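You operate a simulated robot arm through the tools that you are given. There is no shell and no other tool.

You are at the controls of a simulated robot arm. One attempt, no reset.

Task
Sand the old paint off the blue test bar.
Fine: push it up to the steel stop block first, which stays; the teal sander goes back in its place; the clean bar ends on the brown sensor sheet. What is to be rubbed or washed off counts as gone when no trace of it is left.

Only the result counts: the job must be done as asked and must still hold three seconds after the hand-in. Knocking over, shifting, dropping, spilling or breaking anything else fails it. Flat cloth is picked up by pressing the open fingertips on it (5 to 10 N) and closing them slowly along it; thin cloth reads only 2 to 8 mm in the jaws.

Robot
A 6-joint arm with a two-finger parallel gripper, fixed in place. Base frame: the origin is on the floor under the middle of its stand, x ahead of it, y to its left, z up; the work surface is at about z = 800. Readings come in mm, rad, newtons and seconds.
With the tool pointing down near the work surface it reaches from about 380 to 900 mm from the base axis. Its first joint turns from -2.007 to 2.007 rad. Payload 3.43 kg.
The tool frame sits at the grasp point between the pads (the TCP): z along the fingers, y along the line on which they close. The tips reach 34 mm beyond it. The gripper opens to 128 mm. The fingers are 24 mm wide and 12 mm thick; the gripper's body (48 by 130 mm) begins 96 mm behind the TCP.
Orientation is told as [roll, pitch, yaw] about the base's x, y, z axes, in that order, counted from this pose: with the fingers straight down and closing along the base's y, the tool's x points along the base's -x, its y along +y and its z along -z.

Tools
- The arm moves only by the tool send_rows. Its argument "commands" is a list of rows, each a list of 7 numbers: the finger opening in mm, from 0 to 128, then the shift along the tool's x, y, z in units of 250 mm (1.0 is 250 mm), then the turn, a rotation vector about the tool's x, y, z in units of 60 degrees (1.0 is 60 degrees). In form: [[hand, x, y, z, ax, ay, az], ...]. A call has 1 to 20 rows; each row is the pose to reach, as a shift and turn from the pose commanded when the call began, along the tool's axes at that moment. A call with a number of a shift or a turn outside -1 to 1 is refused whole. Rows are played at 5 a second. More than 50 mm and 0.15 rad between two rows, or a gripper value outside its range, and nothing of the call is played. A pose out of reach is approached as far as the arm can. The call stops where the force on the tool passes 90 N (or 10 N more than at its start, if that is more) or the arm is blocked; 0.2 s more then pass. Each finger travels about 108 mm/s and halts on what it meets, pressing with about 24 N; the grip force reading is that of the motor and also rises with nothing between the fingers. The clock runs only during rows and for 0.2 s after the last one: add rows that repeat a pose to give the fingers time. The reply holds the time, the measured pose of the TCP, the force on the tool along the base axes, the opening and the grip force, in the units named above and with some noise, with the torque about the TCP (base axes, N m) and any sound that the robot's microphone picked up.
- Cameras (640 x 400 px; columns grow to the right, rows downward): "scene" is fixed at [397, 649.1, 1387.1]; the picture's right is [-0.90, -0.43, 0.00], its down [-0.27, 0.56, -0.78] and it looks along [0.33, -0.71, -0.62] (base axes); focal length 289 px, centre (320, 200). "wrist" rides on the gripper at [76, -11, -160] in the tool frame; the picture's right is [0.15, 0.99, 0.00], its down [-0.88, 0.13, -0.46] and it looks along [-0.45, 0.07, 0.89] (tool axes); focal length 234 px, centre (320, 200). There is no depth. A picture from a camera that has moved, and an enlarged one, comes with that camera's place and axes in the base frame and with its lens.
- camera(camera): a new picture of that camera. No time passes.
- lift_body(by): moves the trunk up (or, below 0, down) by that many mm; the arm rides with it, the base frame stays. It gives what a move gives, with no picture.
- zoom(camera, box): a new picture of the part [left, top, right, bottom] of that camera's present view, enlarged. No time passes.
- finish_job(): hands the job in; it is judged then, once.

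Places have to be worked out from the pictures, the camera data and where the tool is seen. Open the gripper and draw the arm clear of the work before you hand the job in, unless the task says otherwise.

The tools are called as name(argument=value, ...) on one line, values as JSON. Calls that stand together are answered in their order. send_rows: Moves the arm, as the interface text tells. Its arguments: {"type":"object","properties":{"commands":{"type":"array","items":{"type":"array","items":{"type":"number"}}}},"required":["commands"]} The other tools are called the same way: lift_body (by) moves the trunk up or down; camera (camera) takes a picture; zoom (camera, box) takes an enlarged picture of a part of a camera's view; finish_job () hands the job in.

At the start:

```text
clock: 0.0
ee_pos: [537.3, 213.8, 1122.8]
ee_rot: [-0.001, 0.001, 0.0]
contact_force: [0.9, -0.1, 0.3]
moment: [0.01, -0.03, -0.02]
finger_gap: 127.7
grip_force: 0.1
trunk travel left (down, up): [-525.0, 265.0]
```

scene: 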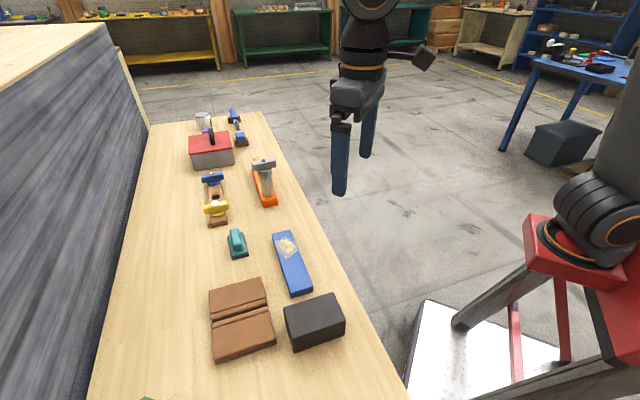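
wrist: 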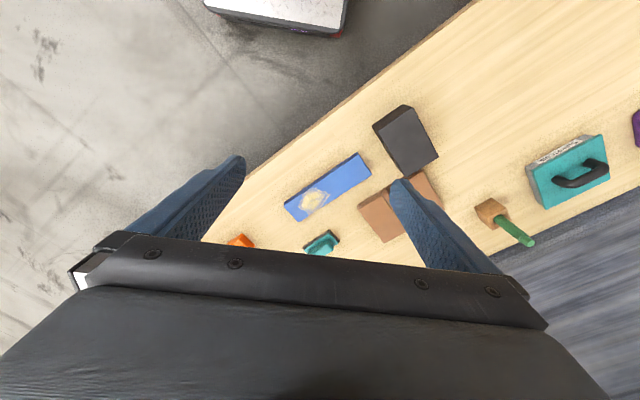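

I start by looking closer at the bench around the blue bar, the sander, the block and the brown sheet.

zoom(camera="scene", box=[180, 200, 380, 380])

zoom(camera="wrist", box=[220, 80, 640, 280])

zoom(camera="scene", box=[140, 90, 340, 240])

```text
2.22 times, centred on (280, 290) of scene
camera zoom: at [397.0, 649.1, 1387.1], right [-0.9, -0.43, 0.0], down [-0.27, 0.56, -0.78], along [0.33, -0.71, -0.62], focal length 642 px, centre (409, 0)
```

zoom: 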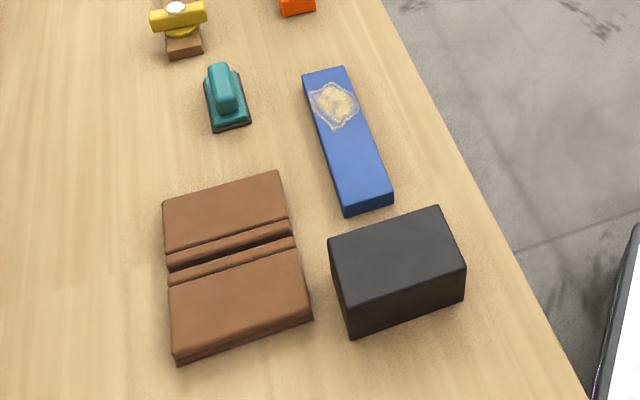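

```text
1.52 times, centred on (430, 180) of wrist
camera zoom: at [462.0, 204.2, 1282.1], right [-0.15, 0.99, 0.0], down [0.88, 0.13, 0.46], along [0.45, 0.07, -0.89], focal length 357 px, centre (152, 230)
```

zoom: 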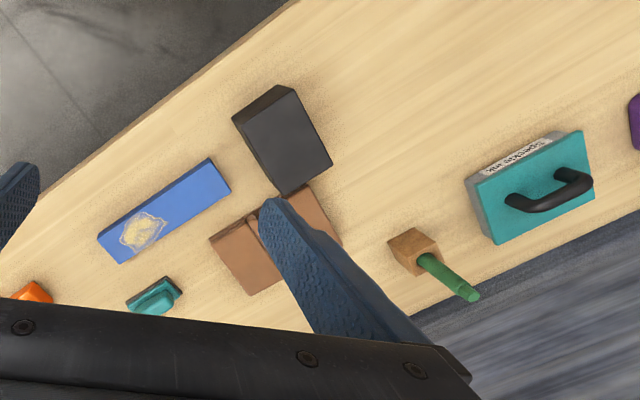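

```text
2.67 times, centred on (240, 165) of scene
camera zoom: at [397.0, 649.1, 1387.1], right [-0.9, -0.43, 0.0], down [-0.27, 0.56, -0.78], along [0.33, -0.71, -0.62], focal length 770 px, centre (533, 293)
```

zoom: 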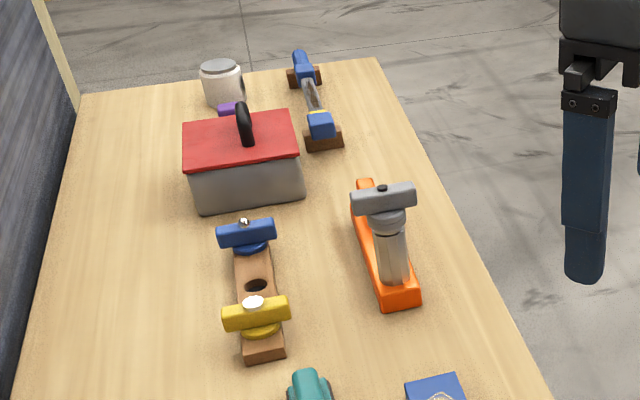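

The bar lies at about (665, 246) with its axis along (-0.70, 0.71) towards the dark block; the sander is near (816, 263). I'll turn the tool about 45° to line up with the bench and hover higher up for a better view.

send_rows(commands=[[128, -0.08, 0.05, -0.02, 0, 0, 0.125], [128, -0.16, 0.1, -0.04, 0, 0, 0.25], [128, -0.24, 0.15, -0.06, 0, 0, 0.375], [128, -0.32, 0.2, -0.08, 0, 0, 0.5], [128, -0.4, 0.25, -0.1, 0, 0, 0.625], [128, -0.45, 0.3, -0.11, 0, 0, 0.75], [128, -0.45, 0.3, -0.11, 0, 0, 0.75]])

```text
clock: 1.6
ee_pos: [649.1, 290.3, 1149.8]
ee_rot: [0.002, 0.001, -0.787]
contact_force: [-0.6, 0.1, -0.3]
moment: [-0.03, 0.01, -0.01]
finger_gap: 128.0
grip_force: 0.1
trunk travel left (down, up): [-525.0, 265.0]
```

The tool is turned and hovering; I take fresh pictures from both cameras.

camera(camera="wrist")

camera(camera="scene")

```text
taken
camera wrist: at [588.0, 337.2, 1308.4], right [0.6, 0.8, 0.0], down [0.71, -0.53, 0.46], along [0.37, -0.27, -0.89], focal length 234 px, centre (320, 200)
```

wrist: 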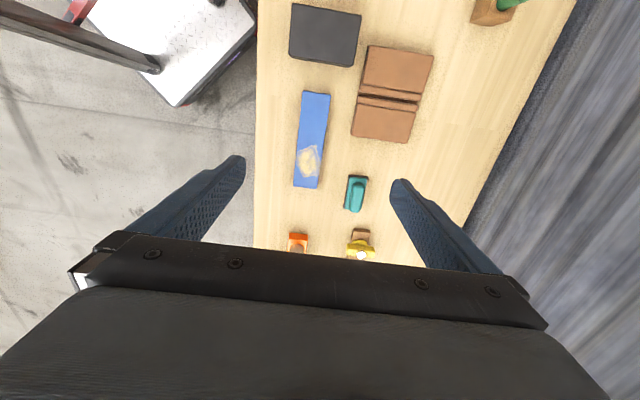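

```text
taken
```

scene: 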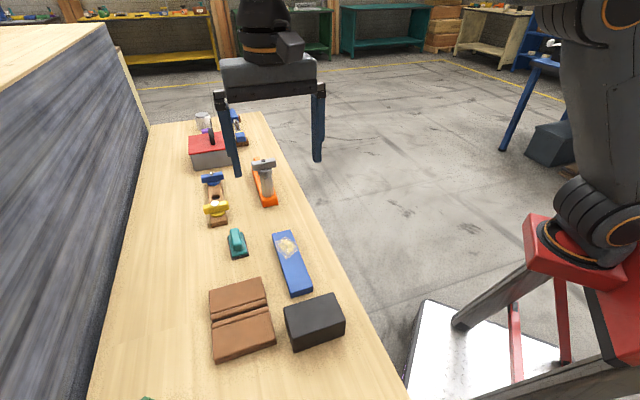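

zoom(camera="wrist", box=[240, 0, 460, 138])

zoom(camera="wrist", box=[260, 80, 450, 200])

```text
2.90 times, centred on (350, 69) of wrist
camera zoom: at [588.0, 337.2, 1308.4], right [0.6, 0.8, 0.0], down [0.71, -0.53, 0.46], along [0.37, -0.27, -0.89], focal length 679 px, centre (233, 580)
```

zoom: 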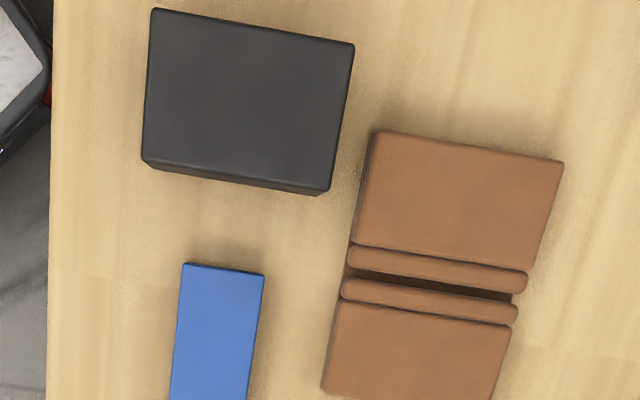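

```text
3.33 times, centred on (355, 140) of wrist
camera zoom: at [588.0, 337.2, 1308.4], right [0.6, 0.8, 0.0], down [0.71, -0.53, 0.46], along [0.37, -0.27, -0.89], focal length 781 px, centre (203, 400)
```

zoom: 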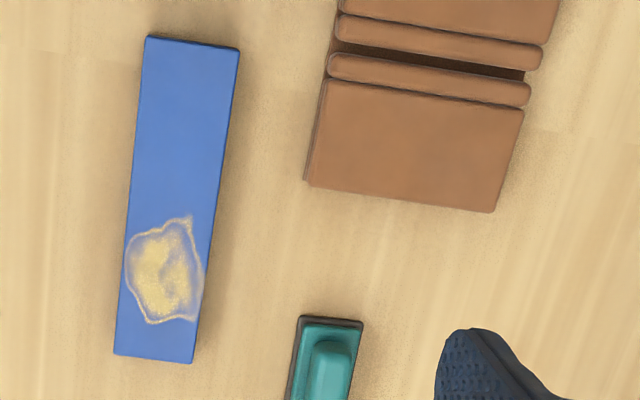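

The bar measures about 200 x 52 mm with its near end around (743, 181). The block's face is about 50 mm beyond the far end and lines up with the bar, so I move over the near end, higher than the tools, and look again.

send_rows(commands=[[128, -0.121, -0.007, 0.1, 0, 0, 0], [128, -0.242, -0.014, 0.2, 0, 0, 0], [128, -0.363, -0.021, 0.3, 0, 0, 0], [128, -0.484, -0.028, 0.4, 0, 0, 0], [128, -0.605, -0.035, 0.5, 0, 0, 0], [128, -0.725, -0.043, 0.599, 0, 0, 0], [128, -0.725, -0.043, 0.599, 0, 0, 0]])

camera(camera="wrist")

camera(camera="scene")

```text
clock: 3.2
ee_pos: [773.2, 152.0, 998.4]
ee_rot: [-0.001, -0.001, -0.786]
contact_force: [-0.6, -0.2, -0.3]
moment: [-0.02, 0.03, 0.01]
finger_gap: 127.9
grip_force: 0.0
trunk travel left (down, up): [-525.0, 265.0]
```

```text
taken
camera wrist: at [711.1, 199.3, 1156.9], right [0.6, 0.8, 0.0], down [0.71, -0.53, 0.46], along [0.37, -0.27, -0.89], focal length 234 px, centre (320, 200)
```

wrist: 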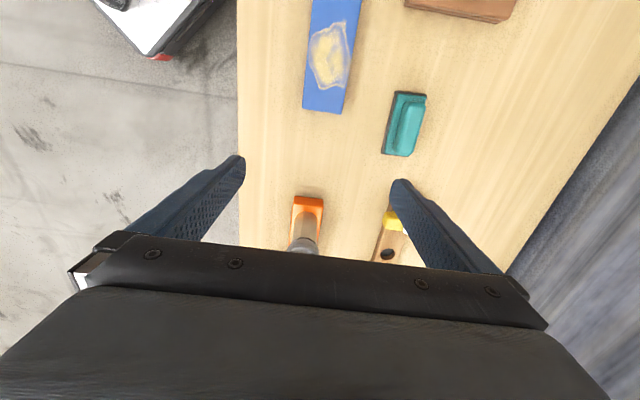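

```text
taken
```

scene: 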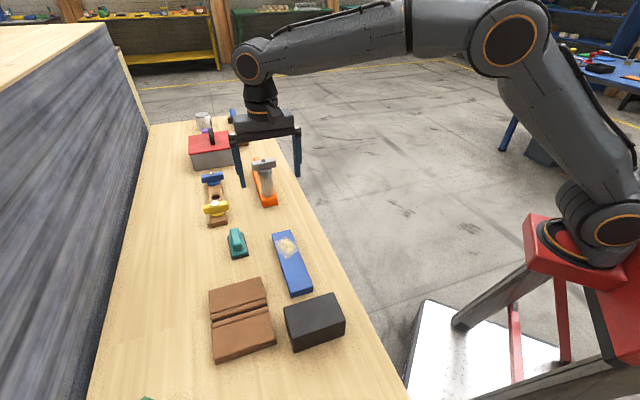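

The sander and bar end are both visible from here. I enlarge the relevant part to measure them.

zoom(camera="wrist", box=[280, 0, 460, 112])

zoom(camera="wrist", box=[360, 70, 450, 170])

zoom(camera="wrist", box=[270, 170, 430, 270])

zoom(camera="scene", box=[210, 215, 330, 290])

zoom(camera="scene", box=[200, 270, 360, 370])

```text
3.56 times, centred on (370, 56) of wrist
camera zoom: at [711.1, 199.3, 1156.9], right [0.6, 0.8, 0.0], down [0.71, -0.53, 0.46], along [0.37, -0.27, -0.89], focal length 833 px, centre (142, 712)
```

zoom: 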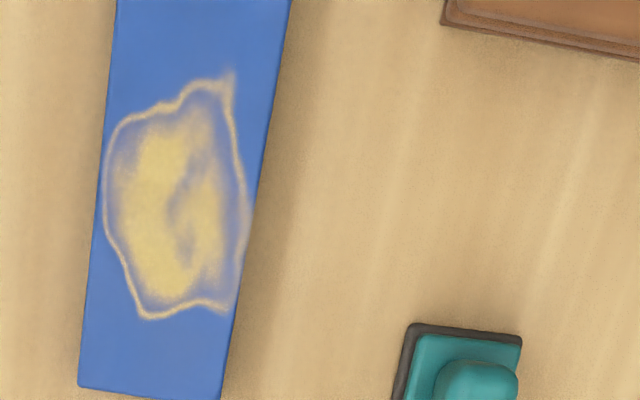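

```text
4.00 times, centred on (405, 120) of wrist
camera zoom: at [711.1, 199.3, 1156.9], right [0.6, 0.8, 0.0], down [0.71, -0.53, 0.46], along [0.37, -0.27, -0.89], focal length 937 px, centre (-20, 520)
```

zoom: 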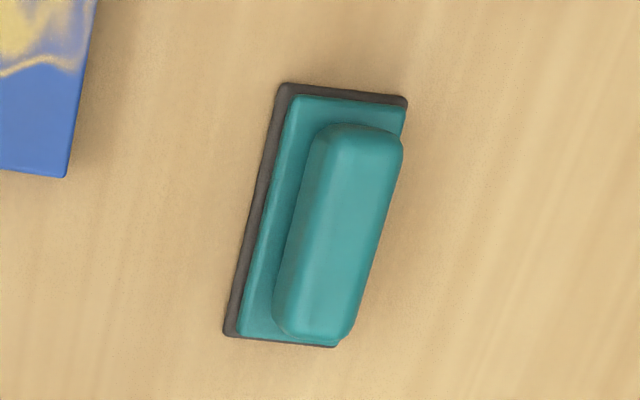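

```text
4.00 times, centred on (350, 220) of wrist
camera zoom: at [711.1, 199.3, 1156.9], right [0.6, 0.8, 0.0], down [0.71, -0.53, 0.46], along [0.37, -0.27, -0.89], focal length 937 px, centre (200, 120)
```

zoom: 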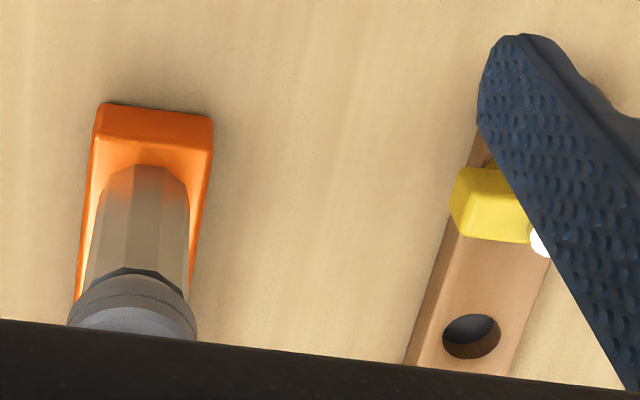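

```text
5.33 times, centred on (270, 252) of scene
camera zoom: at [397.0, 649.1, 1387.1], right [-0.9, -0.43, 0.0], down [-0.27, 0.56, -0.78], along [0.33, -0.71, -0.62], focal length 1540 px, centre (587, -80)
```

zoom: 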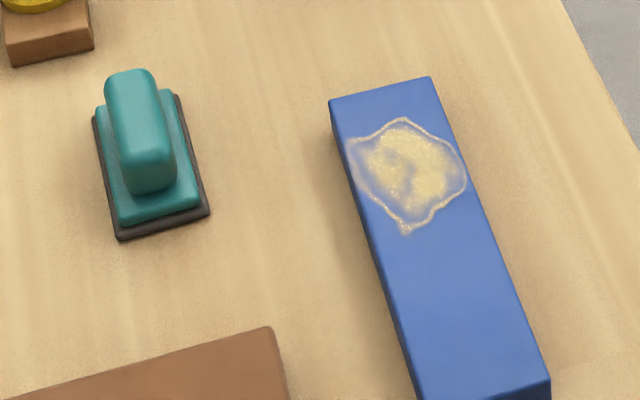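

```text
4.00 times, centred on (280, 320) of scene
camera zoom: at [397.0, 649.1, 1387.1], right [-0.9, -0.43, 0.0], down [-0.27, 0.56, -0.78], along [0.33, -0.71, -0.62], focal length 1155 px, centre (480, -280)
```

zoom: 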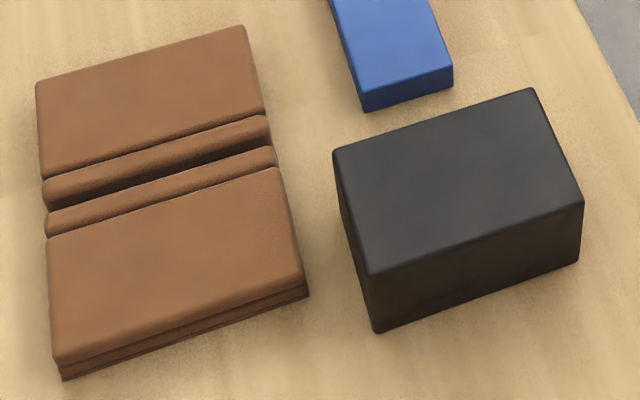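

The bar top is near z=820 (20 mm high), with its near end at about (743, 180). The sander is roughly 88 x 44 mm, centred near (830, 261) and turned about 2.7° from the bar. I close the fingers and lower them just behind the bar's near end, leaving some clearance.

send_rows(commands=[[60, 0, 0, 0, 0, 0, 0], [0, 0, 0, 0, 0, 0, 0], [0, 0, 0, 0, 0, 0, 0], [0, 0.02, -0.006, 0.1, 0, 0, 0], [0, 0.02, -0.006, 0.25, 0, 0, 0], [0, 0.02, -0.006, 0.4, 0, 0, 0], [0, 0.02, -0.006, 0.5, 0, 0, 0], [0, 0.02, -0.006, 0.56, 0, 0, 0], [0, 0.02, -0.006, 0.58, 0, 0, 0], [0, 0.02, -0.006, 0.58, 0, 0, 0]])

camera(camera="wrist")

camera(camera="scene")

```text
clock: 5.4
ee_pos: [765.7, 155.5, 854.5]
ee_rot: [0.0, 0.001, -0.785]
contact_force: [0.6, 0.1, 0.3]
moment: [0.0, 0.01, 0.04]
finger_gap: 0.0
grip_force: 24.2
trunk travel left (down, up): [-525.0, 265.0]
```

```text
taken
camera wrist: at [705.7, 202.9, 1014.2], right [0.6, 0.8, 0.0], down [0.71, -0.53, 0.46], along [0.37, -0.27, -0.89], focal length 234 px, centre (320, 200)
```

wrist: 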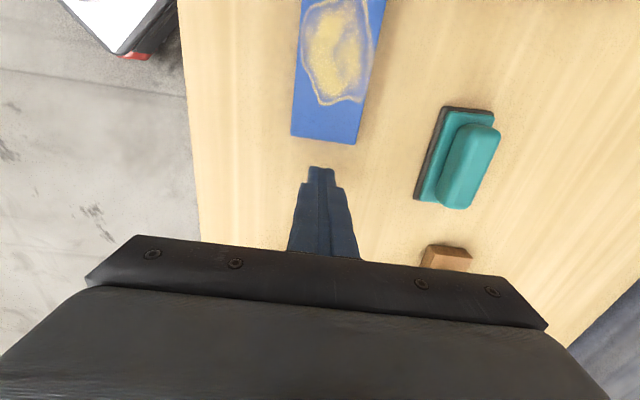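

```text
taken
```

scene: 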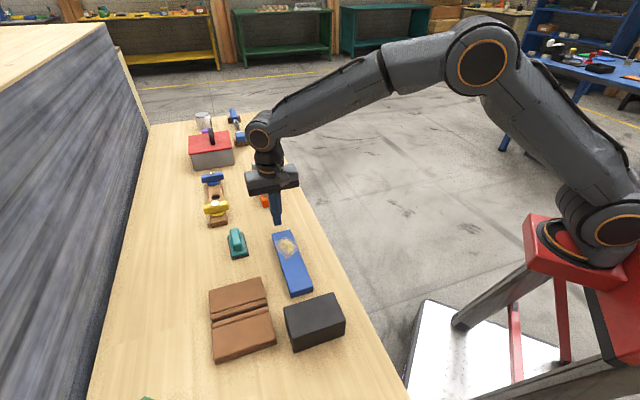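

The fingers are about 20 mm behind the bar's end and centred on it. I lower them to about 6 mm over the bench and start pushing slowly along the bar's axis, stopping well short of the block.

send_rows(commands=[[0, 0, 0, 0.03, 0, 0, 0], [0, 0, 0, 0.058, 0, 0, 0], [0, 0.03, 0, 0.058, 0, 0, 0], [0, 0.06, 0, 0.058, 0, 0, 0], [0, 0.08, 0, 0.058, 0, 0, 0], [0, 0.09, 0, 0.058, 0, 0, 0], [0, 0.1, 0, 0.058, 0, 0, 0], [0, 0.11, 0, 0.058, 0, 0, 0], [0, 0.12, 0, 0.058, 0, 0, 0], [0, 0.13, 0, 0.058, 0, 0, 0], [0, 0.14, 0, 0.058, 0, 0, 0], [0, 0.15, 0, 0.058, 0, 0, 0], [0, 0.16, 0, 0.058, 0, 0, 0]])

camera(camera="wrist")

zoom(camera="scene", box=[200, 220, 380, 360])

```text
clock: 8.2
ee_pos: [738.0, 183.1, 841.5]
ee_rot: [-0.001, 0.001, -0.785]
contact_force: [4.0, -4.7, 3.3]
moment: [-0.14, -0.1, 0.04]
finger_gap: 0.0
grip_force: 23.9
trunk travel left (down, up): [-525.0, 265.0]
```

```text
taken
camera wrist: at [676.6, 230.8, 1000.2], right [0.6, 0.8, 0.0], down [0.71, -0.53, 0.46], along [0.37, -0.27, -0.89], focal length 234 px, centre (320, 200)
```

wrist: 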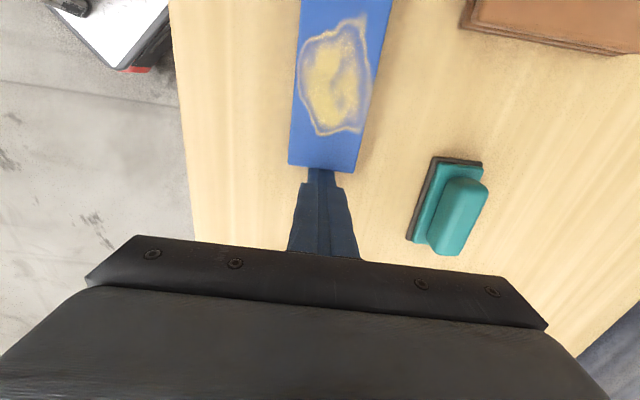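

```text
2.86 times, centred on (290, 290) of scene
camera zoom: at [397.0, 649.1, 1387.1], right [-0.9, -0.43, 0.0], down [-0.27, 0.56, -0.78], along [0.33, -0.71, -0.62], focal length 825 px, centre (406, -57)
```

zoom: 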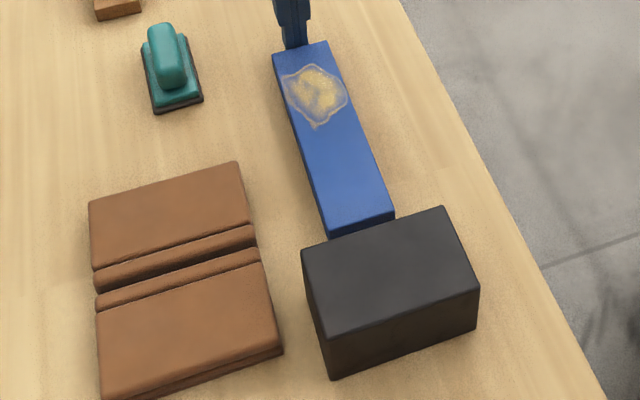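

The bar slides with about 6 N of friction; it has moved about 21 mm, leaving roughly 30 mm to the block. I push another 22 mm and look.

send_rows(commands=[[0, 0.01, 0, 0, 0, 0, 0], [0, 0.02, 0, 0, 0, 0, 0], [0, 0.03, 0, 0, 0, 0, 0], [0, 0.04, 0, 0, 0, 0, 0], [0, 0.05, 0, 0, 0, 0, 0], [0, 0.06, 0, 0, 0, 0, 0], [0, 0.068, 0, 0, 0, 0, 0], [0, 0.076, 0, 0, 0, 0, 0], [0, 0.082, 0, 0, 0, 0, 0], [0, 0.088, 0, 0, 0, 0, 0]])

camera(camera="wrist")

zoom(camera="scene", box=[270, 250, 350, 300])

```text
clock: 10.4
ee_pos: [722.1, 198.8, 841.7]
ee_rot: [0.0, 0.0, -0.787]
contact_force: [5.3, -3.1, 1.5]
moment: [-0.11, -0.07, -0.01]
finger_gap: 0.3
grip_force: 24.0
trunk travel left (down, up): [-525.0, 265.0]
```

```text
taken
camera wrist: at [660.7, 246.1, 1000.3], right [0.6, 0.8, 0.0], down [0.71, -0.53, 0.46], along [0.37, -0.27, -0.89], focal length 234 px, centre (320, 200)
```

wrist: 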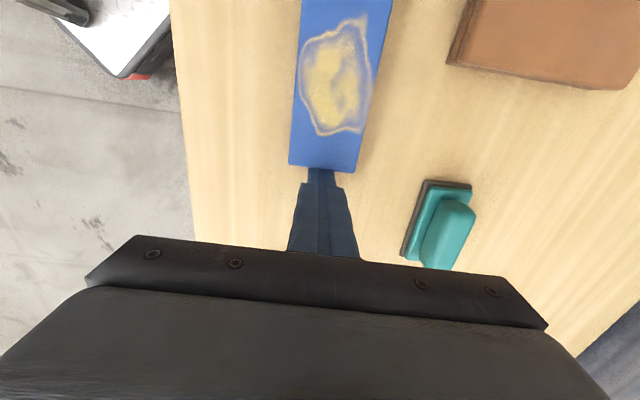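

```text
8.00 times, centred on (310, 275) of scene
camera zoom: at [397.0, 649.1, 1387.1], right [-0.9, -0.43, 0.0], down [-0.27, 0.56, -0.78], along [0.33, -0.71, -0.62], focal length 2310 px, centre (400, -400)
```

zoom: 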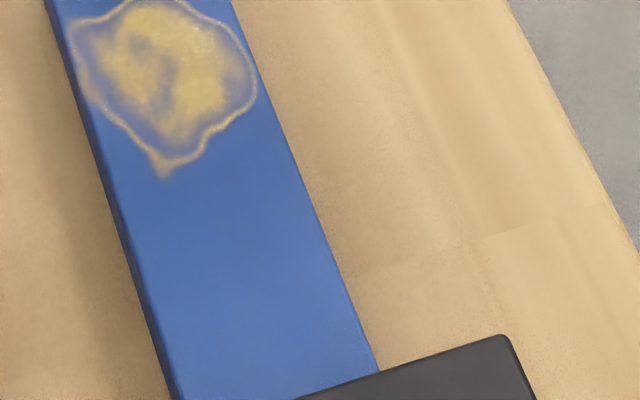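

About 8 mm should remain before contact. I push 4 mm more in half-millimetre steps and watch the force.

send_rows(commands=[[0, 0.002, 0, 0, 0, 0, 0], [0, 0.004, 0, 0, 0, 0, 0], [0, 0.006, 0, 0, 0, 0, 0], [0, 0.008, 0, 0, 0, 0, 0], [0, 0.01, 0, 0, 0, 0, 0], [0, 0.012, 0, 0, 0, 0, 0], [0, 0.014, 0, 0, 0, 0, 0], [0, 0.016, 0, 0, 0, 0, 0]])

zoom(camera="scene", box=[270, 260, 350, 310])

```text
clock: 12.2
ee_pos: [719.0, 201.8, 840.9]
ee_rot: [0.0, 0.0, -0.786]
contact_force: [5.2, -4.0, 2.4]
moment: [-0.15, -0.04, 0.01]
finger_gap: 0.0
grip_force: 24.6
trunk travel left (down, up): [-525.0, 265.0]
```

```text
8.00 times, centred on (310, 285) of scene
camera zoom: at [397.0, 649.1, 1387.1], right [-0.9, -0.43, 0.0], down [-0.27, 0.56, -0.78], along [0.33, -0.71, -0.62], focal length 2310 px, centre (400, -480)
```

zoom: 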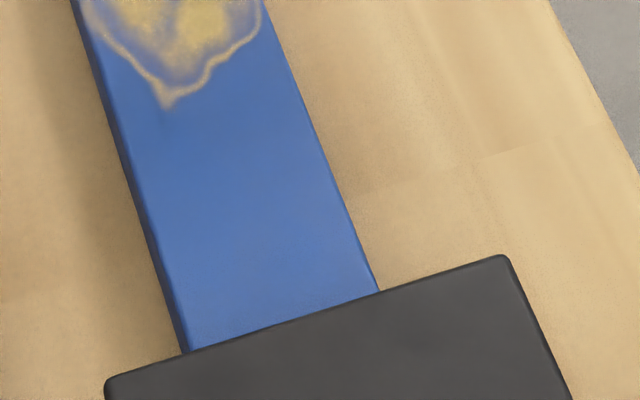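

There is still only sliding friction (about 6.5 N), so no contact yet. I push on 2 mm.

send_rows(commands=[[0, 0.002, 0, 0, 0, 0, 0], [0, 0.004, 0, 0, 0, 0, 0], [0, 0.006, 0, 0, 0, 0, 0], [0, 0.008, 0, 0, 0, 0, 0]])

```text
clock: 13.2
ee_pos: [717.2, 202.7, 840.8]
ee_rot: [0.001, 0.001, -0.785]
contact_force: [4.0, -5.1, 2.5]
moment: [-0.17, -0.05, 0.05]
finger_gap: 0.0
grip_force: 23.9
trunk travel left (down, up): [-525.0, 265.0]
```

The force is unchanged, so I continue by 1 mm.

send_rows(commands=[[0, 0.002, 0, 0, 0, 0, 0], [0, 0.004, 0, 0, 0, 0, 0]])

```text
clock: 13.8
ee_pos: [716.3, 203.8, 841.3]
ee_rot: [0.0, -0.001, -0.785]
contact_force: [4.7, -3.9, 0.6]
moment: [-0.14, -0.07, 0.01]
finger_gap: 0.1
grip_force: 24.2
trunk travel left (down, up): [-525.0, 265.0]
```

Still sliding freely; another 1 mm.

send_rows(commands=[[0, 0.002, 0, 0, 0, 0, 0], [0, 0.004, 0, 0, 0, 0, 0]])

```text
clock: 14.4
ee_pos: [715.8, 204.1, 841.7]
ee_rot: [0.0, -0.001, -0.785]
contact_force: [5.6, -7.7, 3.9]
moment: [-0.2, -0.08, 0.0]
finger_gap: 0.0
grip_force: 24.2
trunk travel left (down, up): [-525.0, 265.0]
```

The force went up to about 9.5 N, possibly first contact with the block. I add just 0.5 mm to confirm.

send_rows(commands=[[0, 0.002, 0, 0, 0, 0, 0]])

camera(camera="scene")

zoom(camera="scene", box=[280, 270, 360, 360])

```text
clock: 14.8
ee_pos: [716.5, 204.2, 841.7]
ee_rot: [0.001, -0.001, -0.786]
contact_force: [7.1, -9.3, 4.8]
moment: [-0.22, -0.13, 0.05]
finger_gap: 0.0
grip_force: 24.2
trunk travel left (down, up): [-525.0, 265.0]
```

```text
taken
```

scene: 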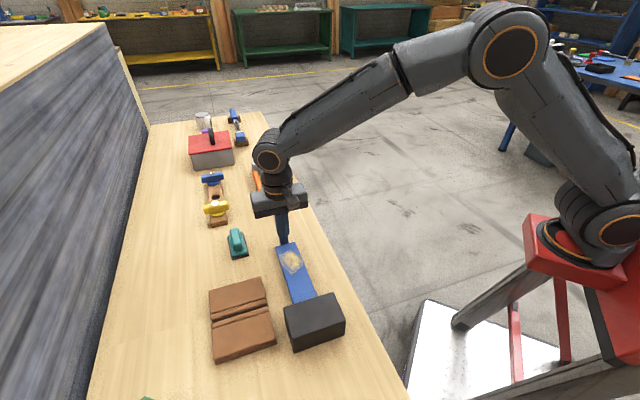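

```text
4.44 times, centred on (320, 315) of scene
camera zoom: at [397.0, 649.1, 1387.1], right [-0.9, -0.43, 0.0], down [-0.27, 0.56, -0.78], along [0.33, -0.71, -0.62], focal length 1283 px, centre (320, -311)
```

zoom: 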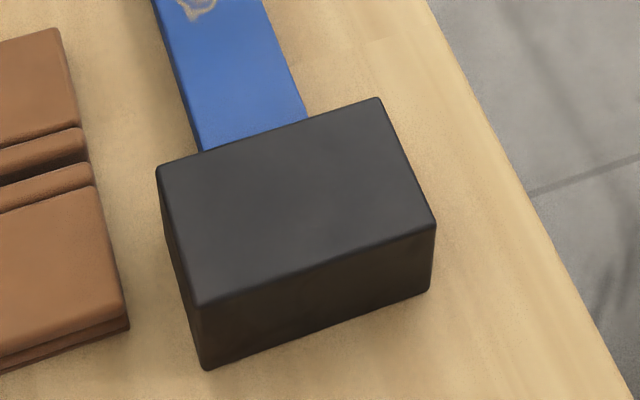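

The force keeps rising (11.7 N) without motion, so the bar is up against the block, and the block looks unmoved. I back off a little, go up, open the fingers and move above the sander, turning to its angle.

send_rows(commands=[[0, -0.015, 0, 0, 0, 0, 0], [0, -0.035, 0, 0, 0, 0, 0], [0, -0.035, 0, -0.12, 0, 0, 0], [0, -0.035, 0, -0.3, 0, 0, 0], [30, -0.035, 0, -0.45, 0, 0, 0], [60, -0.07, 0.12, -0.5, 0, 0, -0.02], [60, -0.1, 0.24, -0.5, 0, 0, -0.046], [60, -0.13, 0.36, -0.5, 0, 0, -0.046], [60, -0.161, 0.485, -0.5, 0, 0, -0.046], [60, -0.161, 0.485, -0.5, 0, 0, -0.046], [60, -0.161, 0.485, -0.5, 0, 0, -0.046]])

camera(camera="wrist")

camera(camera="scene")

```text
clock: 17.2
ee_pos: [828.8, 262.3, 965.2]
ee_rot: [-0.001, 0.001, -0.736]
contact_force: [0.3, -0.1, 0.1]
moment: [0.04, -0.01, 0.03]
finger_gap: 60.2
grip_force: 0.0
trunk travel left (down, up): [-525.0, 265.0]
```

```text
taken
camera wrist: at [765.7, 306.7, 1124.7], right [0.56, 0.83, 0.0], down [0.74, -0.5, 0.46], along [0.38, -0.25, -0.89], focal length 234 px, centre (320, 200)
```

wrist: 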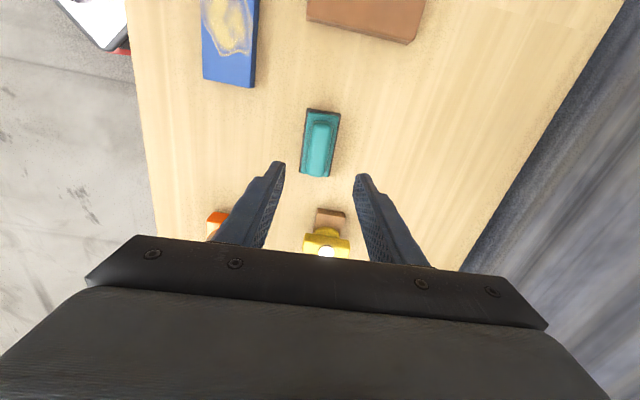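

```text
taken
```

scene: 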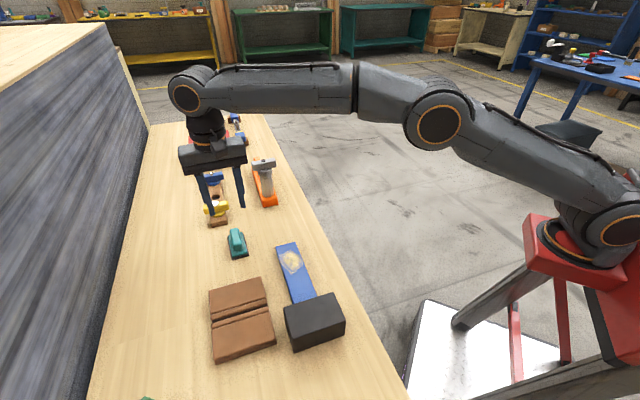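

zoom(camera="wrist", box=[260, 90, 400, 190])

zoom(camera="scene", box=[190, 190, 270, 270])

```text
4.00 times, centred on (330, 140) of wrist
camera zoom: at [765.7, 306.7, 1124.7], right [0.56, 0.83, 0.0], down [0.74, -0.5, 0.46], along [0.38, -0.25, -0.89], focal length 937 px, centre (280, 440)
```

zoom: 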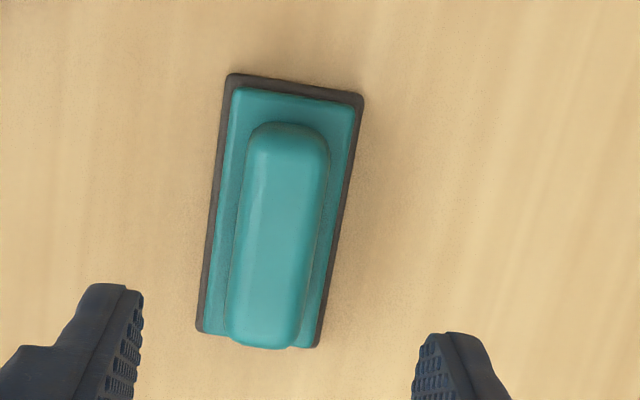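

```text
5.00 times, centred on (230, 230) of scene
camera zoom: at [397.0, 649.1, 1387.1], right [-0.9, -0.43, 0.0], down [-0.27, 0.56, -0.78], along [0.33, -0.71, -0.62], focal length 1444 px, centre (770, 50)
```

zoom: 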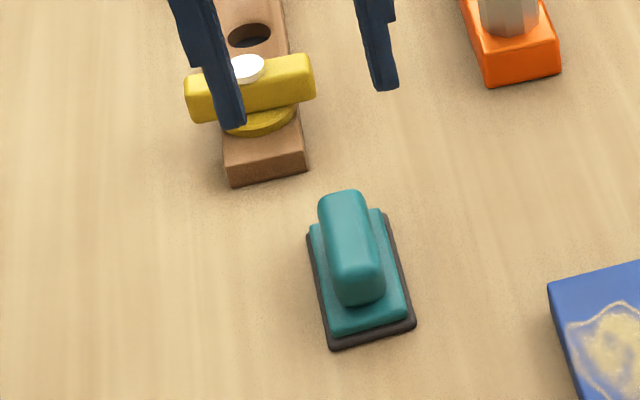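

The sander centre comes out at about (831, 262) with its axis at 138°, so my yaw fits. I enlarge the scene view to judge the heights of its plate and handle.

zoom(camera="scene", box=[222, 222, 256, 262])

```text
10.00 times, centred on (239, 242) of scene
camera zoom: at [397.0, 649.1, 1387.1], right [-0.9, -0.43, 0.0], down [-0.27, 0.56, -0.78], along [0.33, -0.71, -0.62], focal length 2888 px, centre (1130, -220)
```

zoom: 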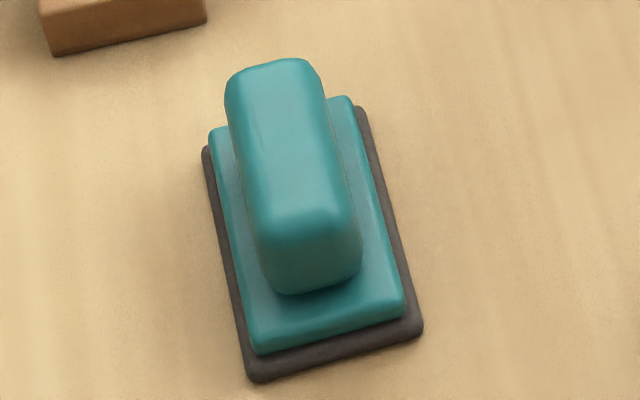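

The plate top is about z=814 and the handle reaches about z=843. I descend so that the fingertips are just above the plate (TCP about 851), fingers straddling the handle.

send_rows(commands=[[60, -0.008, 0.0024, 0.1, 0, 0, 0], [60, -0.008, 0.0024, 0.25, 0, 0, 0], [60, -0.008, 0.0024, 0.36, 0, 0, 0], [60, -0.008, 0.0024, 0.42, 0, 0, 0], [60, -0.008, 0.0024, 0.448, 0, 0, 0], [60, -0.008, 0.0024, 0.448, 0, 0, 0]])

zoom(camera="scene", box=[200, 190, 280, 270])

camera(camera="wrist")

```text
clock: 18.6
ee_pos: [832.6, 261.1, 853.8]
ee_rot: [0.0, -0.001, -0.735]
contact_force: [0.5, -0.2, -0.1]
moment: [-0.01, 0.04, -0.01]
finger_gap: 60.4
grip_force: 0.1
trunk travel left (down, up): [-525.0, 265.0]
```

```text
5.00 times, centred on (240, 230) of scene
camera zoom: at [397.0, 649.1, 1387.1], right [-0.9, -0.43, 0.0], down [-0.27, 0.56, -0.78], along [0.33, -0.71, -0.62], focal length 1444 px, centre (720, 50)
```

zoom: 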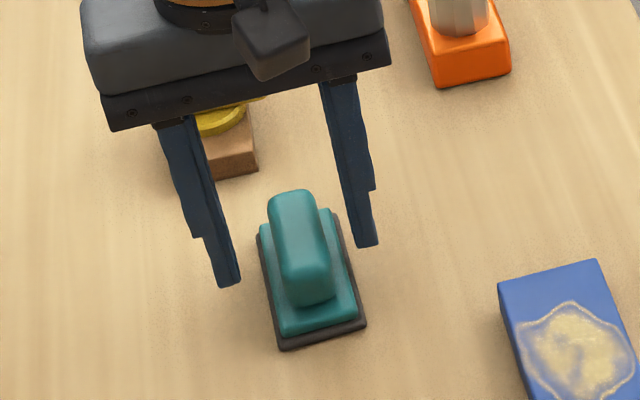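

```text
taken
camera wrist: at [769.4, 305.5, 1012.5], right [0.56, 0.83, 0.0], down [0.74, -0.5, 0.46], along [0.38, -0.25, -0.89], focal length 234 px, centre (320, 200)
```

wrist: 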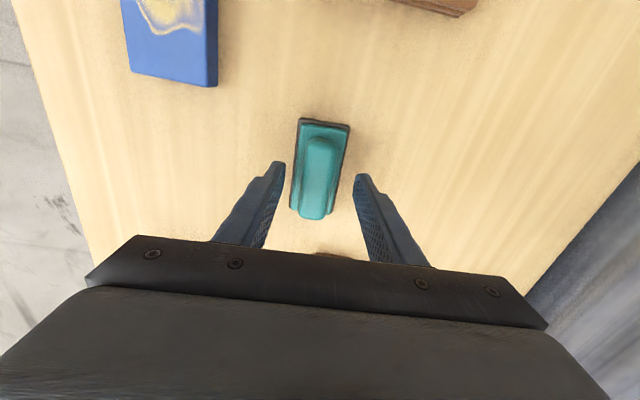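

The fingers straddle the handle with room on both sides. I close slowly onto the handle.

send_rows(commands=[[52, 0, 0, 0, 0, 0, 0], [44, 0, 0, 0, 0, 0, 0], [38, 0, 0, 0, 0, 0, 0], [32, 0, 0, 0, 0, 0, 0], [28, 0, 0, 0, 0, 0, 0], [24, 0, 0, 0, 0, 0, 0], [20, 0, 0, 0, 0, 0, 0], [16, 0, 0, 0, 0, 0, 0], [10, 0, 0, 0, 0, 0, 0]])

zoom(camera="scene", box=[200, 190, 280, 270])

zoom(camera="wrist", box=[250, 90, 410, 250])

```text
clock: 20.6
ee_pos: [832.1, 262.5, 854.0]
ee_rot: [0.0, -0.001, -0.737]
contact_force: [1.0, -0.2, 0.8]
moment: [-0.05, -0.03, 0.0]
finger_gap: 25.3
grip_force: 24.2
trunk travel left (down, up): [-525.0, 265.0]
```

```text
5.00 times, centred on (240, 230) of scene
camera zoom: at [397.0, 649.1, 1387.1], right [-0.9, -0.43, 0.0], down [-0.27, 0.56, -0.78], along [0.33, -0.71, -0.62], focal length 1444 px, centre (720, 50)
```

zoom: 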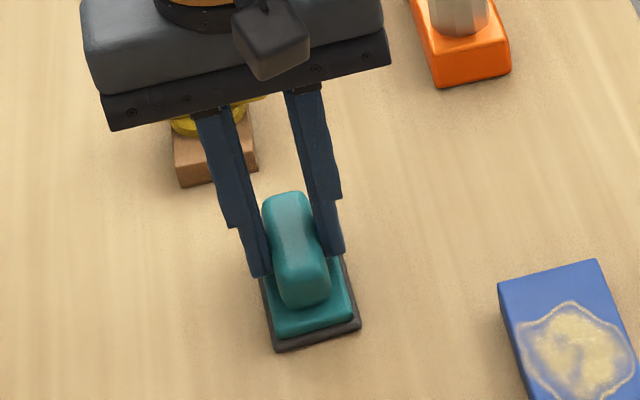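

```text
2.50 times, centred on (330, 170) of wrist
camera zoom: at [769.4, 305.5, 1012.7], right [0.56, 0.83, 0.0], down [0.74, -0.5, 0.46], along [0.38, -0.25, -0.89], focal length 585 px, centre (295, 275)
```

zoom: 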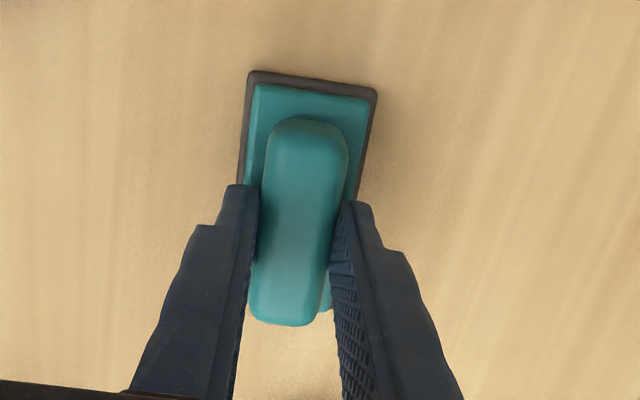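

The handle is held at 25 mm; closing shifted the sander a few mm in +c (I'll correct for that when putting it back). I lift it 60 mm and carry it over the painted patch, turning it parallel to the bar.

send_rows(commands=[[10, 0, 0, -0.04, 0, 0, 0], [10, 0, 0, -0.12, 0, 0, 0], [10, 0, 0, -0.2, 0, 0, 0], [10, 0, 0, -0.24, 0, 0, 0], [10, 0.087, -0.099, -0.24, 0, 0, 0.01], [10, 0.174, -0.198, -0.24, 0, 0, 0.02], [10, 0.261, -0.297, -0.24, 0, 0, 0.03], [10, 0.349, -0.396, -0.24, 0, 0, 0.04], [10, 0.436, -0.495, -0.24, 0, 0, 0.046], [10, 0.436, -0.495, -0.24, 0, 0, 0.046], [10, 0.436, -0.495, -0.24, 0, 0, 0.046]])

camera(camera="wrist")

camera(camera="scene")

```text
clock: 23.0
ee_pos: [667.4, 243.4, 913.0]
ee_rot: [-0.001, 0.001, -0.785]
contact_force: [0.4, -0.7, -0.6]
moment: [0.0, 0.0, -0.02]
finger_gap: 25.3
grip_force: 24.6
trunk travel left (down, up): [-525.0, 265.0]
```

```text
taken
camera wrist: at [606.7, 291.0, 1070.9], right [0.6, 0.8, 0.0], down [0.71, -0.53, 0.46], along [0.37, -0.27, -0.89], focal length 234 px, centre (320, 200)
```

wrist: 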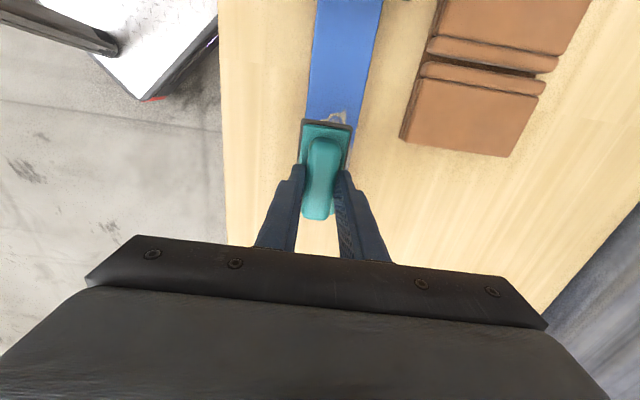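

```text
taken
```

scene: 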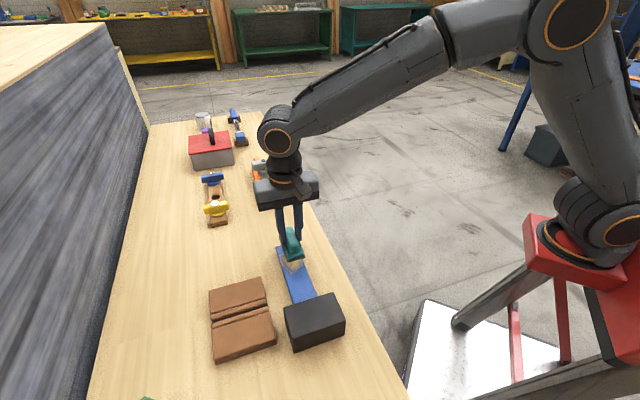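

The sander hangs above the patch. I lower it to just above the bar top (pad about 2 mm clear).

send_rows(commands=[[10, 0, 0, 0.06, 0, 0, 0], [10, 0, 0, 0.11, 0, 0, 0], [10, 0, 0, 0.14, 0, 0, 0], [10, 0, 0, 0.147, 0, 0, 0], [10, 0, 0, 0.147, 0, 0, 0]])

zoom(camera="scene", box=[250, 200, 340, 290])

```text
clock: 24.2
ee_pos: [668.5, 243.9, 877.3]
ee_rot: [-0.002, 0.0, -0.786]
contact_force: [0.1, -0.4, -1.5]
moment: [-0.04, 0.01, 0.0]
finger_gap: 25.3
grip_force: 23.8
trunk travel left (down, up): [-525.0, 265.0]
```

```text
4.44 times, centred on (295, 245) of scene
camera zoom: at [397.0, 649.1, 1387.1], right [-0.9, -0.43, 0.0], down [-0.27, 0.56, -0.78], along [0.33, -0.71, -0.62], focal length 1283 px, centre (431, 0)
```

zoom: 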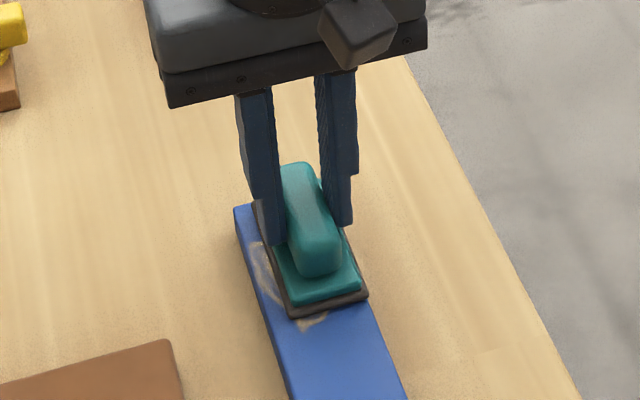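

The pad is hovering just over the patch on the robot-side half. I lower in small steps to make contact.

send_rows(commands=[[10, 0, 0, 0.004, 0, 0, 0], [10, 0, 0, 0.008, 0, 0, 0], [10, 0, 0, 0.012, 0, 0, 0]])

```text
clock: 25.0
ee_pos: [669.0, 243.7, 876.2]
ee_rot: [0.001, 0.0, -0.785]
contact_force: [-2.7, -0.3, 12.6]
moment: [0.09, 0.35, 0.03]
finger_gap: 25.5
grip_force: 24.1
trunk travel left (down, up): [-525.0, 265.0]
```

Contact at about 12.6 N. I make one pressed stroke of 40 mm towards the stop block and check force and result.

send_rows(commands=[[10, 0.03, 0, 0, 0, 0, 0], [10, 0.06, 0, 0, 0, 0, 0], [10, 0.09, 0, 0, 0, 0, 0], [10, 0.12, 0, 0, 0, 0, 0], [10, 0.16, 0, 0, 0, 0, 0]])

zoom(camera="scene", box=[250, 200, 340, 290])

camera(camera="wrist")

```text
clock: 26.2
ee_pos: [639.5, 271.3, 876.0]
ee_rot: [0.003, 0.001, -0.785]
contact_force: [5.0, -3.6, 20.3]
moment: [-0.25, -0.27, 0.1]
finger_gap: 25.5
grip_force: 23.8
trunk travel left (down, up): [-525.0, 265.0]
```

```text
4.44 times, centred on (295, 245) of scene
camera zoom: at [397.0, 649.1, 1387.1], right [-0.9, -0.43, 0.0], down [-0.27, 0.56, -0.78], along [0.33, -0.71, -0.62], focal length 1283 px, centre (431, 0)
```

zoom: 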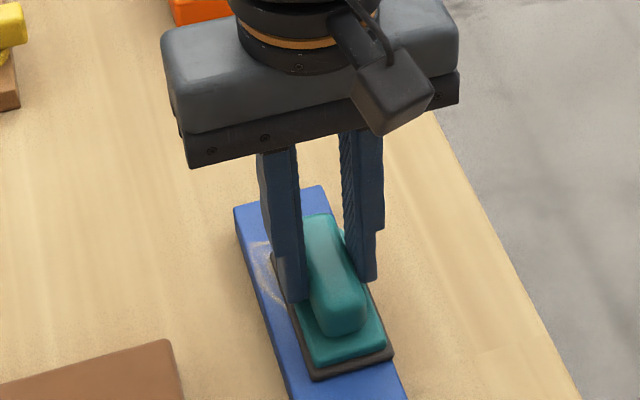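

```text
taken
camera wrist: at [577.8, 318.6, 1034.5], right [0.6, 0.8, 0.0], down [0.71, -0.53, 0.46], along [0.37, -0.27, -0.89], focal length 234 px, centre (320, 200)
```

wrist: 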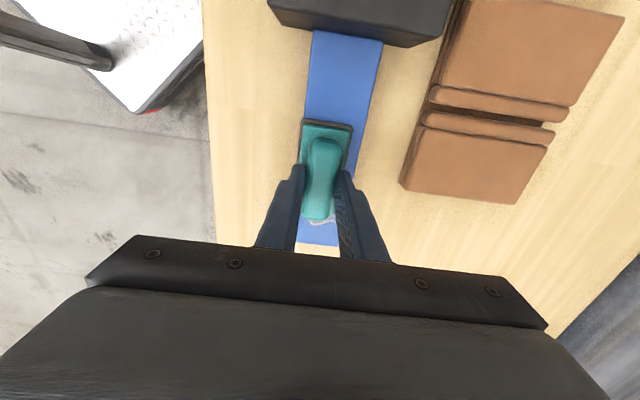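

The paint is fading where the pad ran, the bar stays against the block, and the drag is only about 6 N at 20 N pressing. I do two pressed back-and-forth cycles on this side.

send_rows(commands=[[10, -0.04, 0, 0, 0, 0, 0], [10, -0.08, 0, 0, 0, 0, 0], [10, -0.12, 0, 0, 0, 0, 0], [10, -0.16, 0, 0, 0, 0, 0], [10, -0.2, 0, 0, 0, 0, 0], [10, -0.16, 0, 0, 0, 0, 0], [10, -0.12, 0, 0, 0, 0, 0], [10, -0.08, 0, 0, 0, 0, 0], [10, -0.04, 0, 0, 0, 0, 0], [10, 0, 0, 0, 0, 0, 0], [10, -0.04, 0, 0, 0, 0, 0], [10, -0.08, 0, 0, 0, 0, 0], [10, -0.12, 0, 0, 0, 0, 0], [10, -0.16, 0, 0, 0, 0, 0], [10, -0.2, 0, 0, 0, 0, 0], [10, -0.16, 0, 0, 0, 0, 0], [10, -0.12, 0, 0, 0, 0, 0], [10, -0.08, 0, 0, 0, 0, 0], [10, -0.04, 0, 0, 0, 0, 0], [10, 0, 0, 0, 0, 0, 0]])

zoom(camera="scene", box=[250, 200, 340, 290])

zoom(camera="wrist", box=[260, 100, 400, 260])

```text
clock: 30.4
ee_pos: [639.5, 270.2, 875.3]
ee_rot: [-0.001, 0.0, -0.786]
contact_force: [0.4, -1.7, 6.1]
moment: [-0.13, -0.08, 0.03]
finger_gap: 25.6
grip_force: 23.2
trunk travel left (down, up): [-525.0, 265.0]
```

```text
4.44 times, centred on (295, 245) of scene
camera zoom: at [397.0, 649.1, 1387.1], right [-0.9, -0.43, 0.0], down [-0.27, 0.56, -0.78], along [0.33, -0.71, -0.62], focal length 1283 px, centre (431, 0)
```

zoom: 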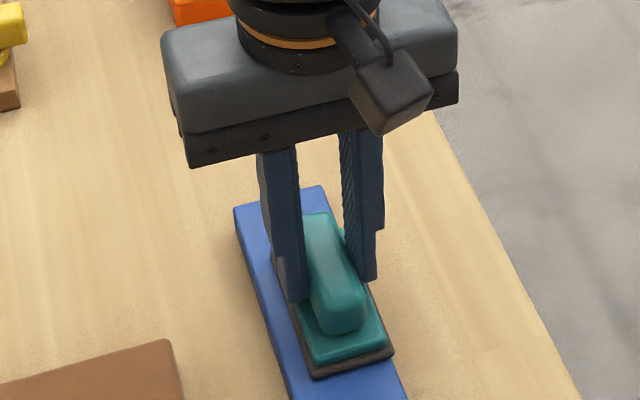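

```text
2.50 times, centred on (330, 180) of wrist
camera zoom: at [578.5, 317.7, 1033.6], right [0.6, 0.8, 0.0], down [0.71, -0.53, 0.46], along [0.37, -0.27, -0.89], focal length 585 px, centre (295, 250)
```

zoom: 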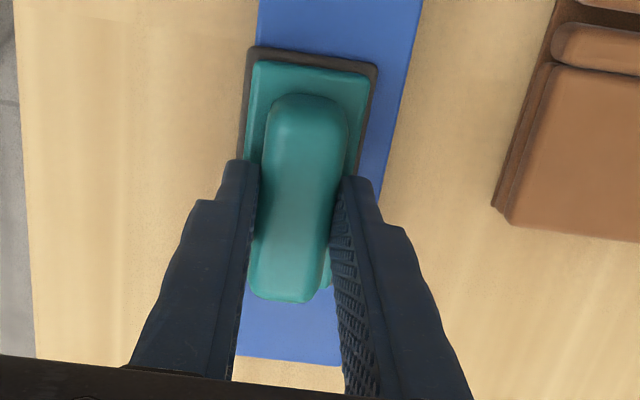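

Visible paint is already gone on this side, and the force has settled to 6 N. I lift 5 mm, shift 14 mm to the other long edge and press again.

send_rows(commands=[[10, 0, 0, -0.02, 0, 0, 0], [10, -0.03, 0.028, -0.02, 0, 0, 0], [10, -0.06, 0.056, -0.02, 0, 0, 0], [10, -0.06, 0.056, -0.006, 0, 0, 0], [10, -0.06, 0.056, 0, 0, 0, 0], [10, -0.06, 0.056, 0.004, 0, 0, 0]])

camera(camera="scene")

zoom(camera="scene", box=[250, 200, 340, 290])

```text
clock: 31.8
ee_pos: [660.2, 270.2, 875.3]
ee_rot: [0.002, 0.0, -0.785]
contact_force: [-0.7, -0.5, 7.8]
moment: [0.01, 0.26, 0.05]
finger_gap: 25.3
grip_force: 23.7
trunk travel left (down, up): [-525.0, 265.0]
```

```text
taken
```

scene: 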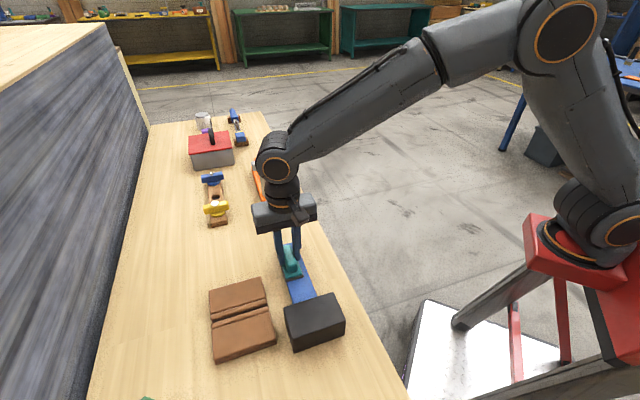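

```text
4.44 times, centred on (295, 245) of scene
camera zoom: at [397.0, 649.1, 1387.1], right [-0.9, -0.43, 0.0], down [-0.27, 0.56, -0.78], along [0.33, -0.71, -0.62], focal length 1283 px, centre (431, 0)
```

zoom: 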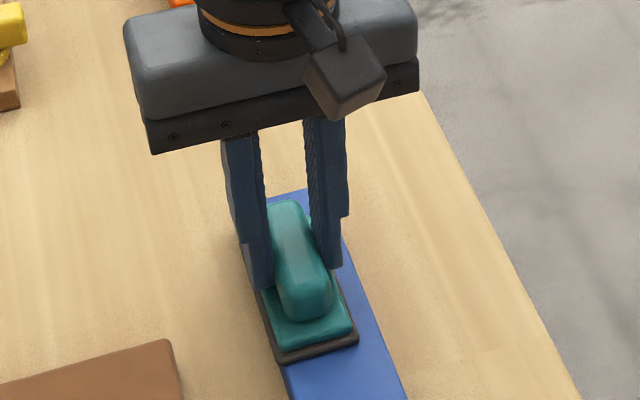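

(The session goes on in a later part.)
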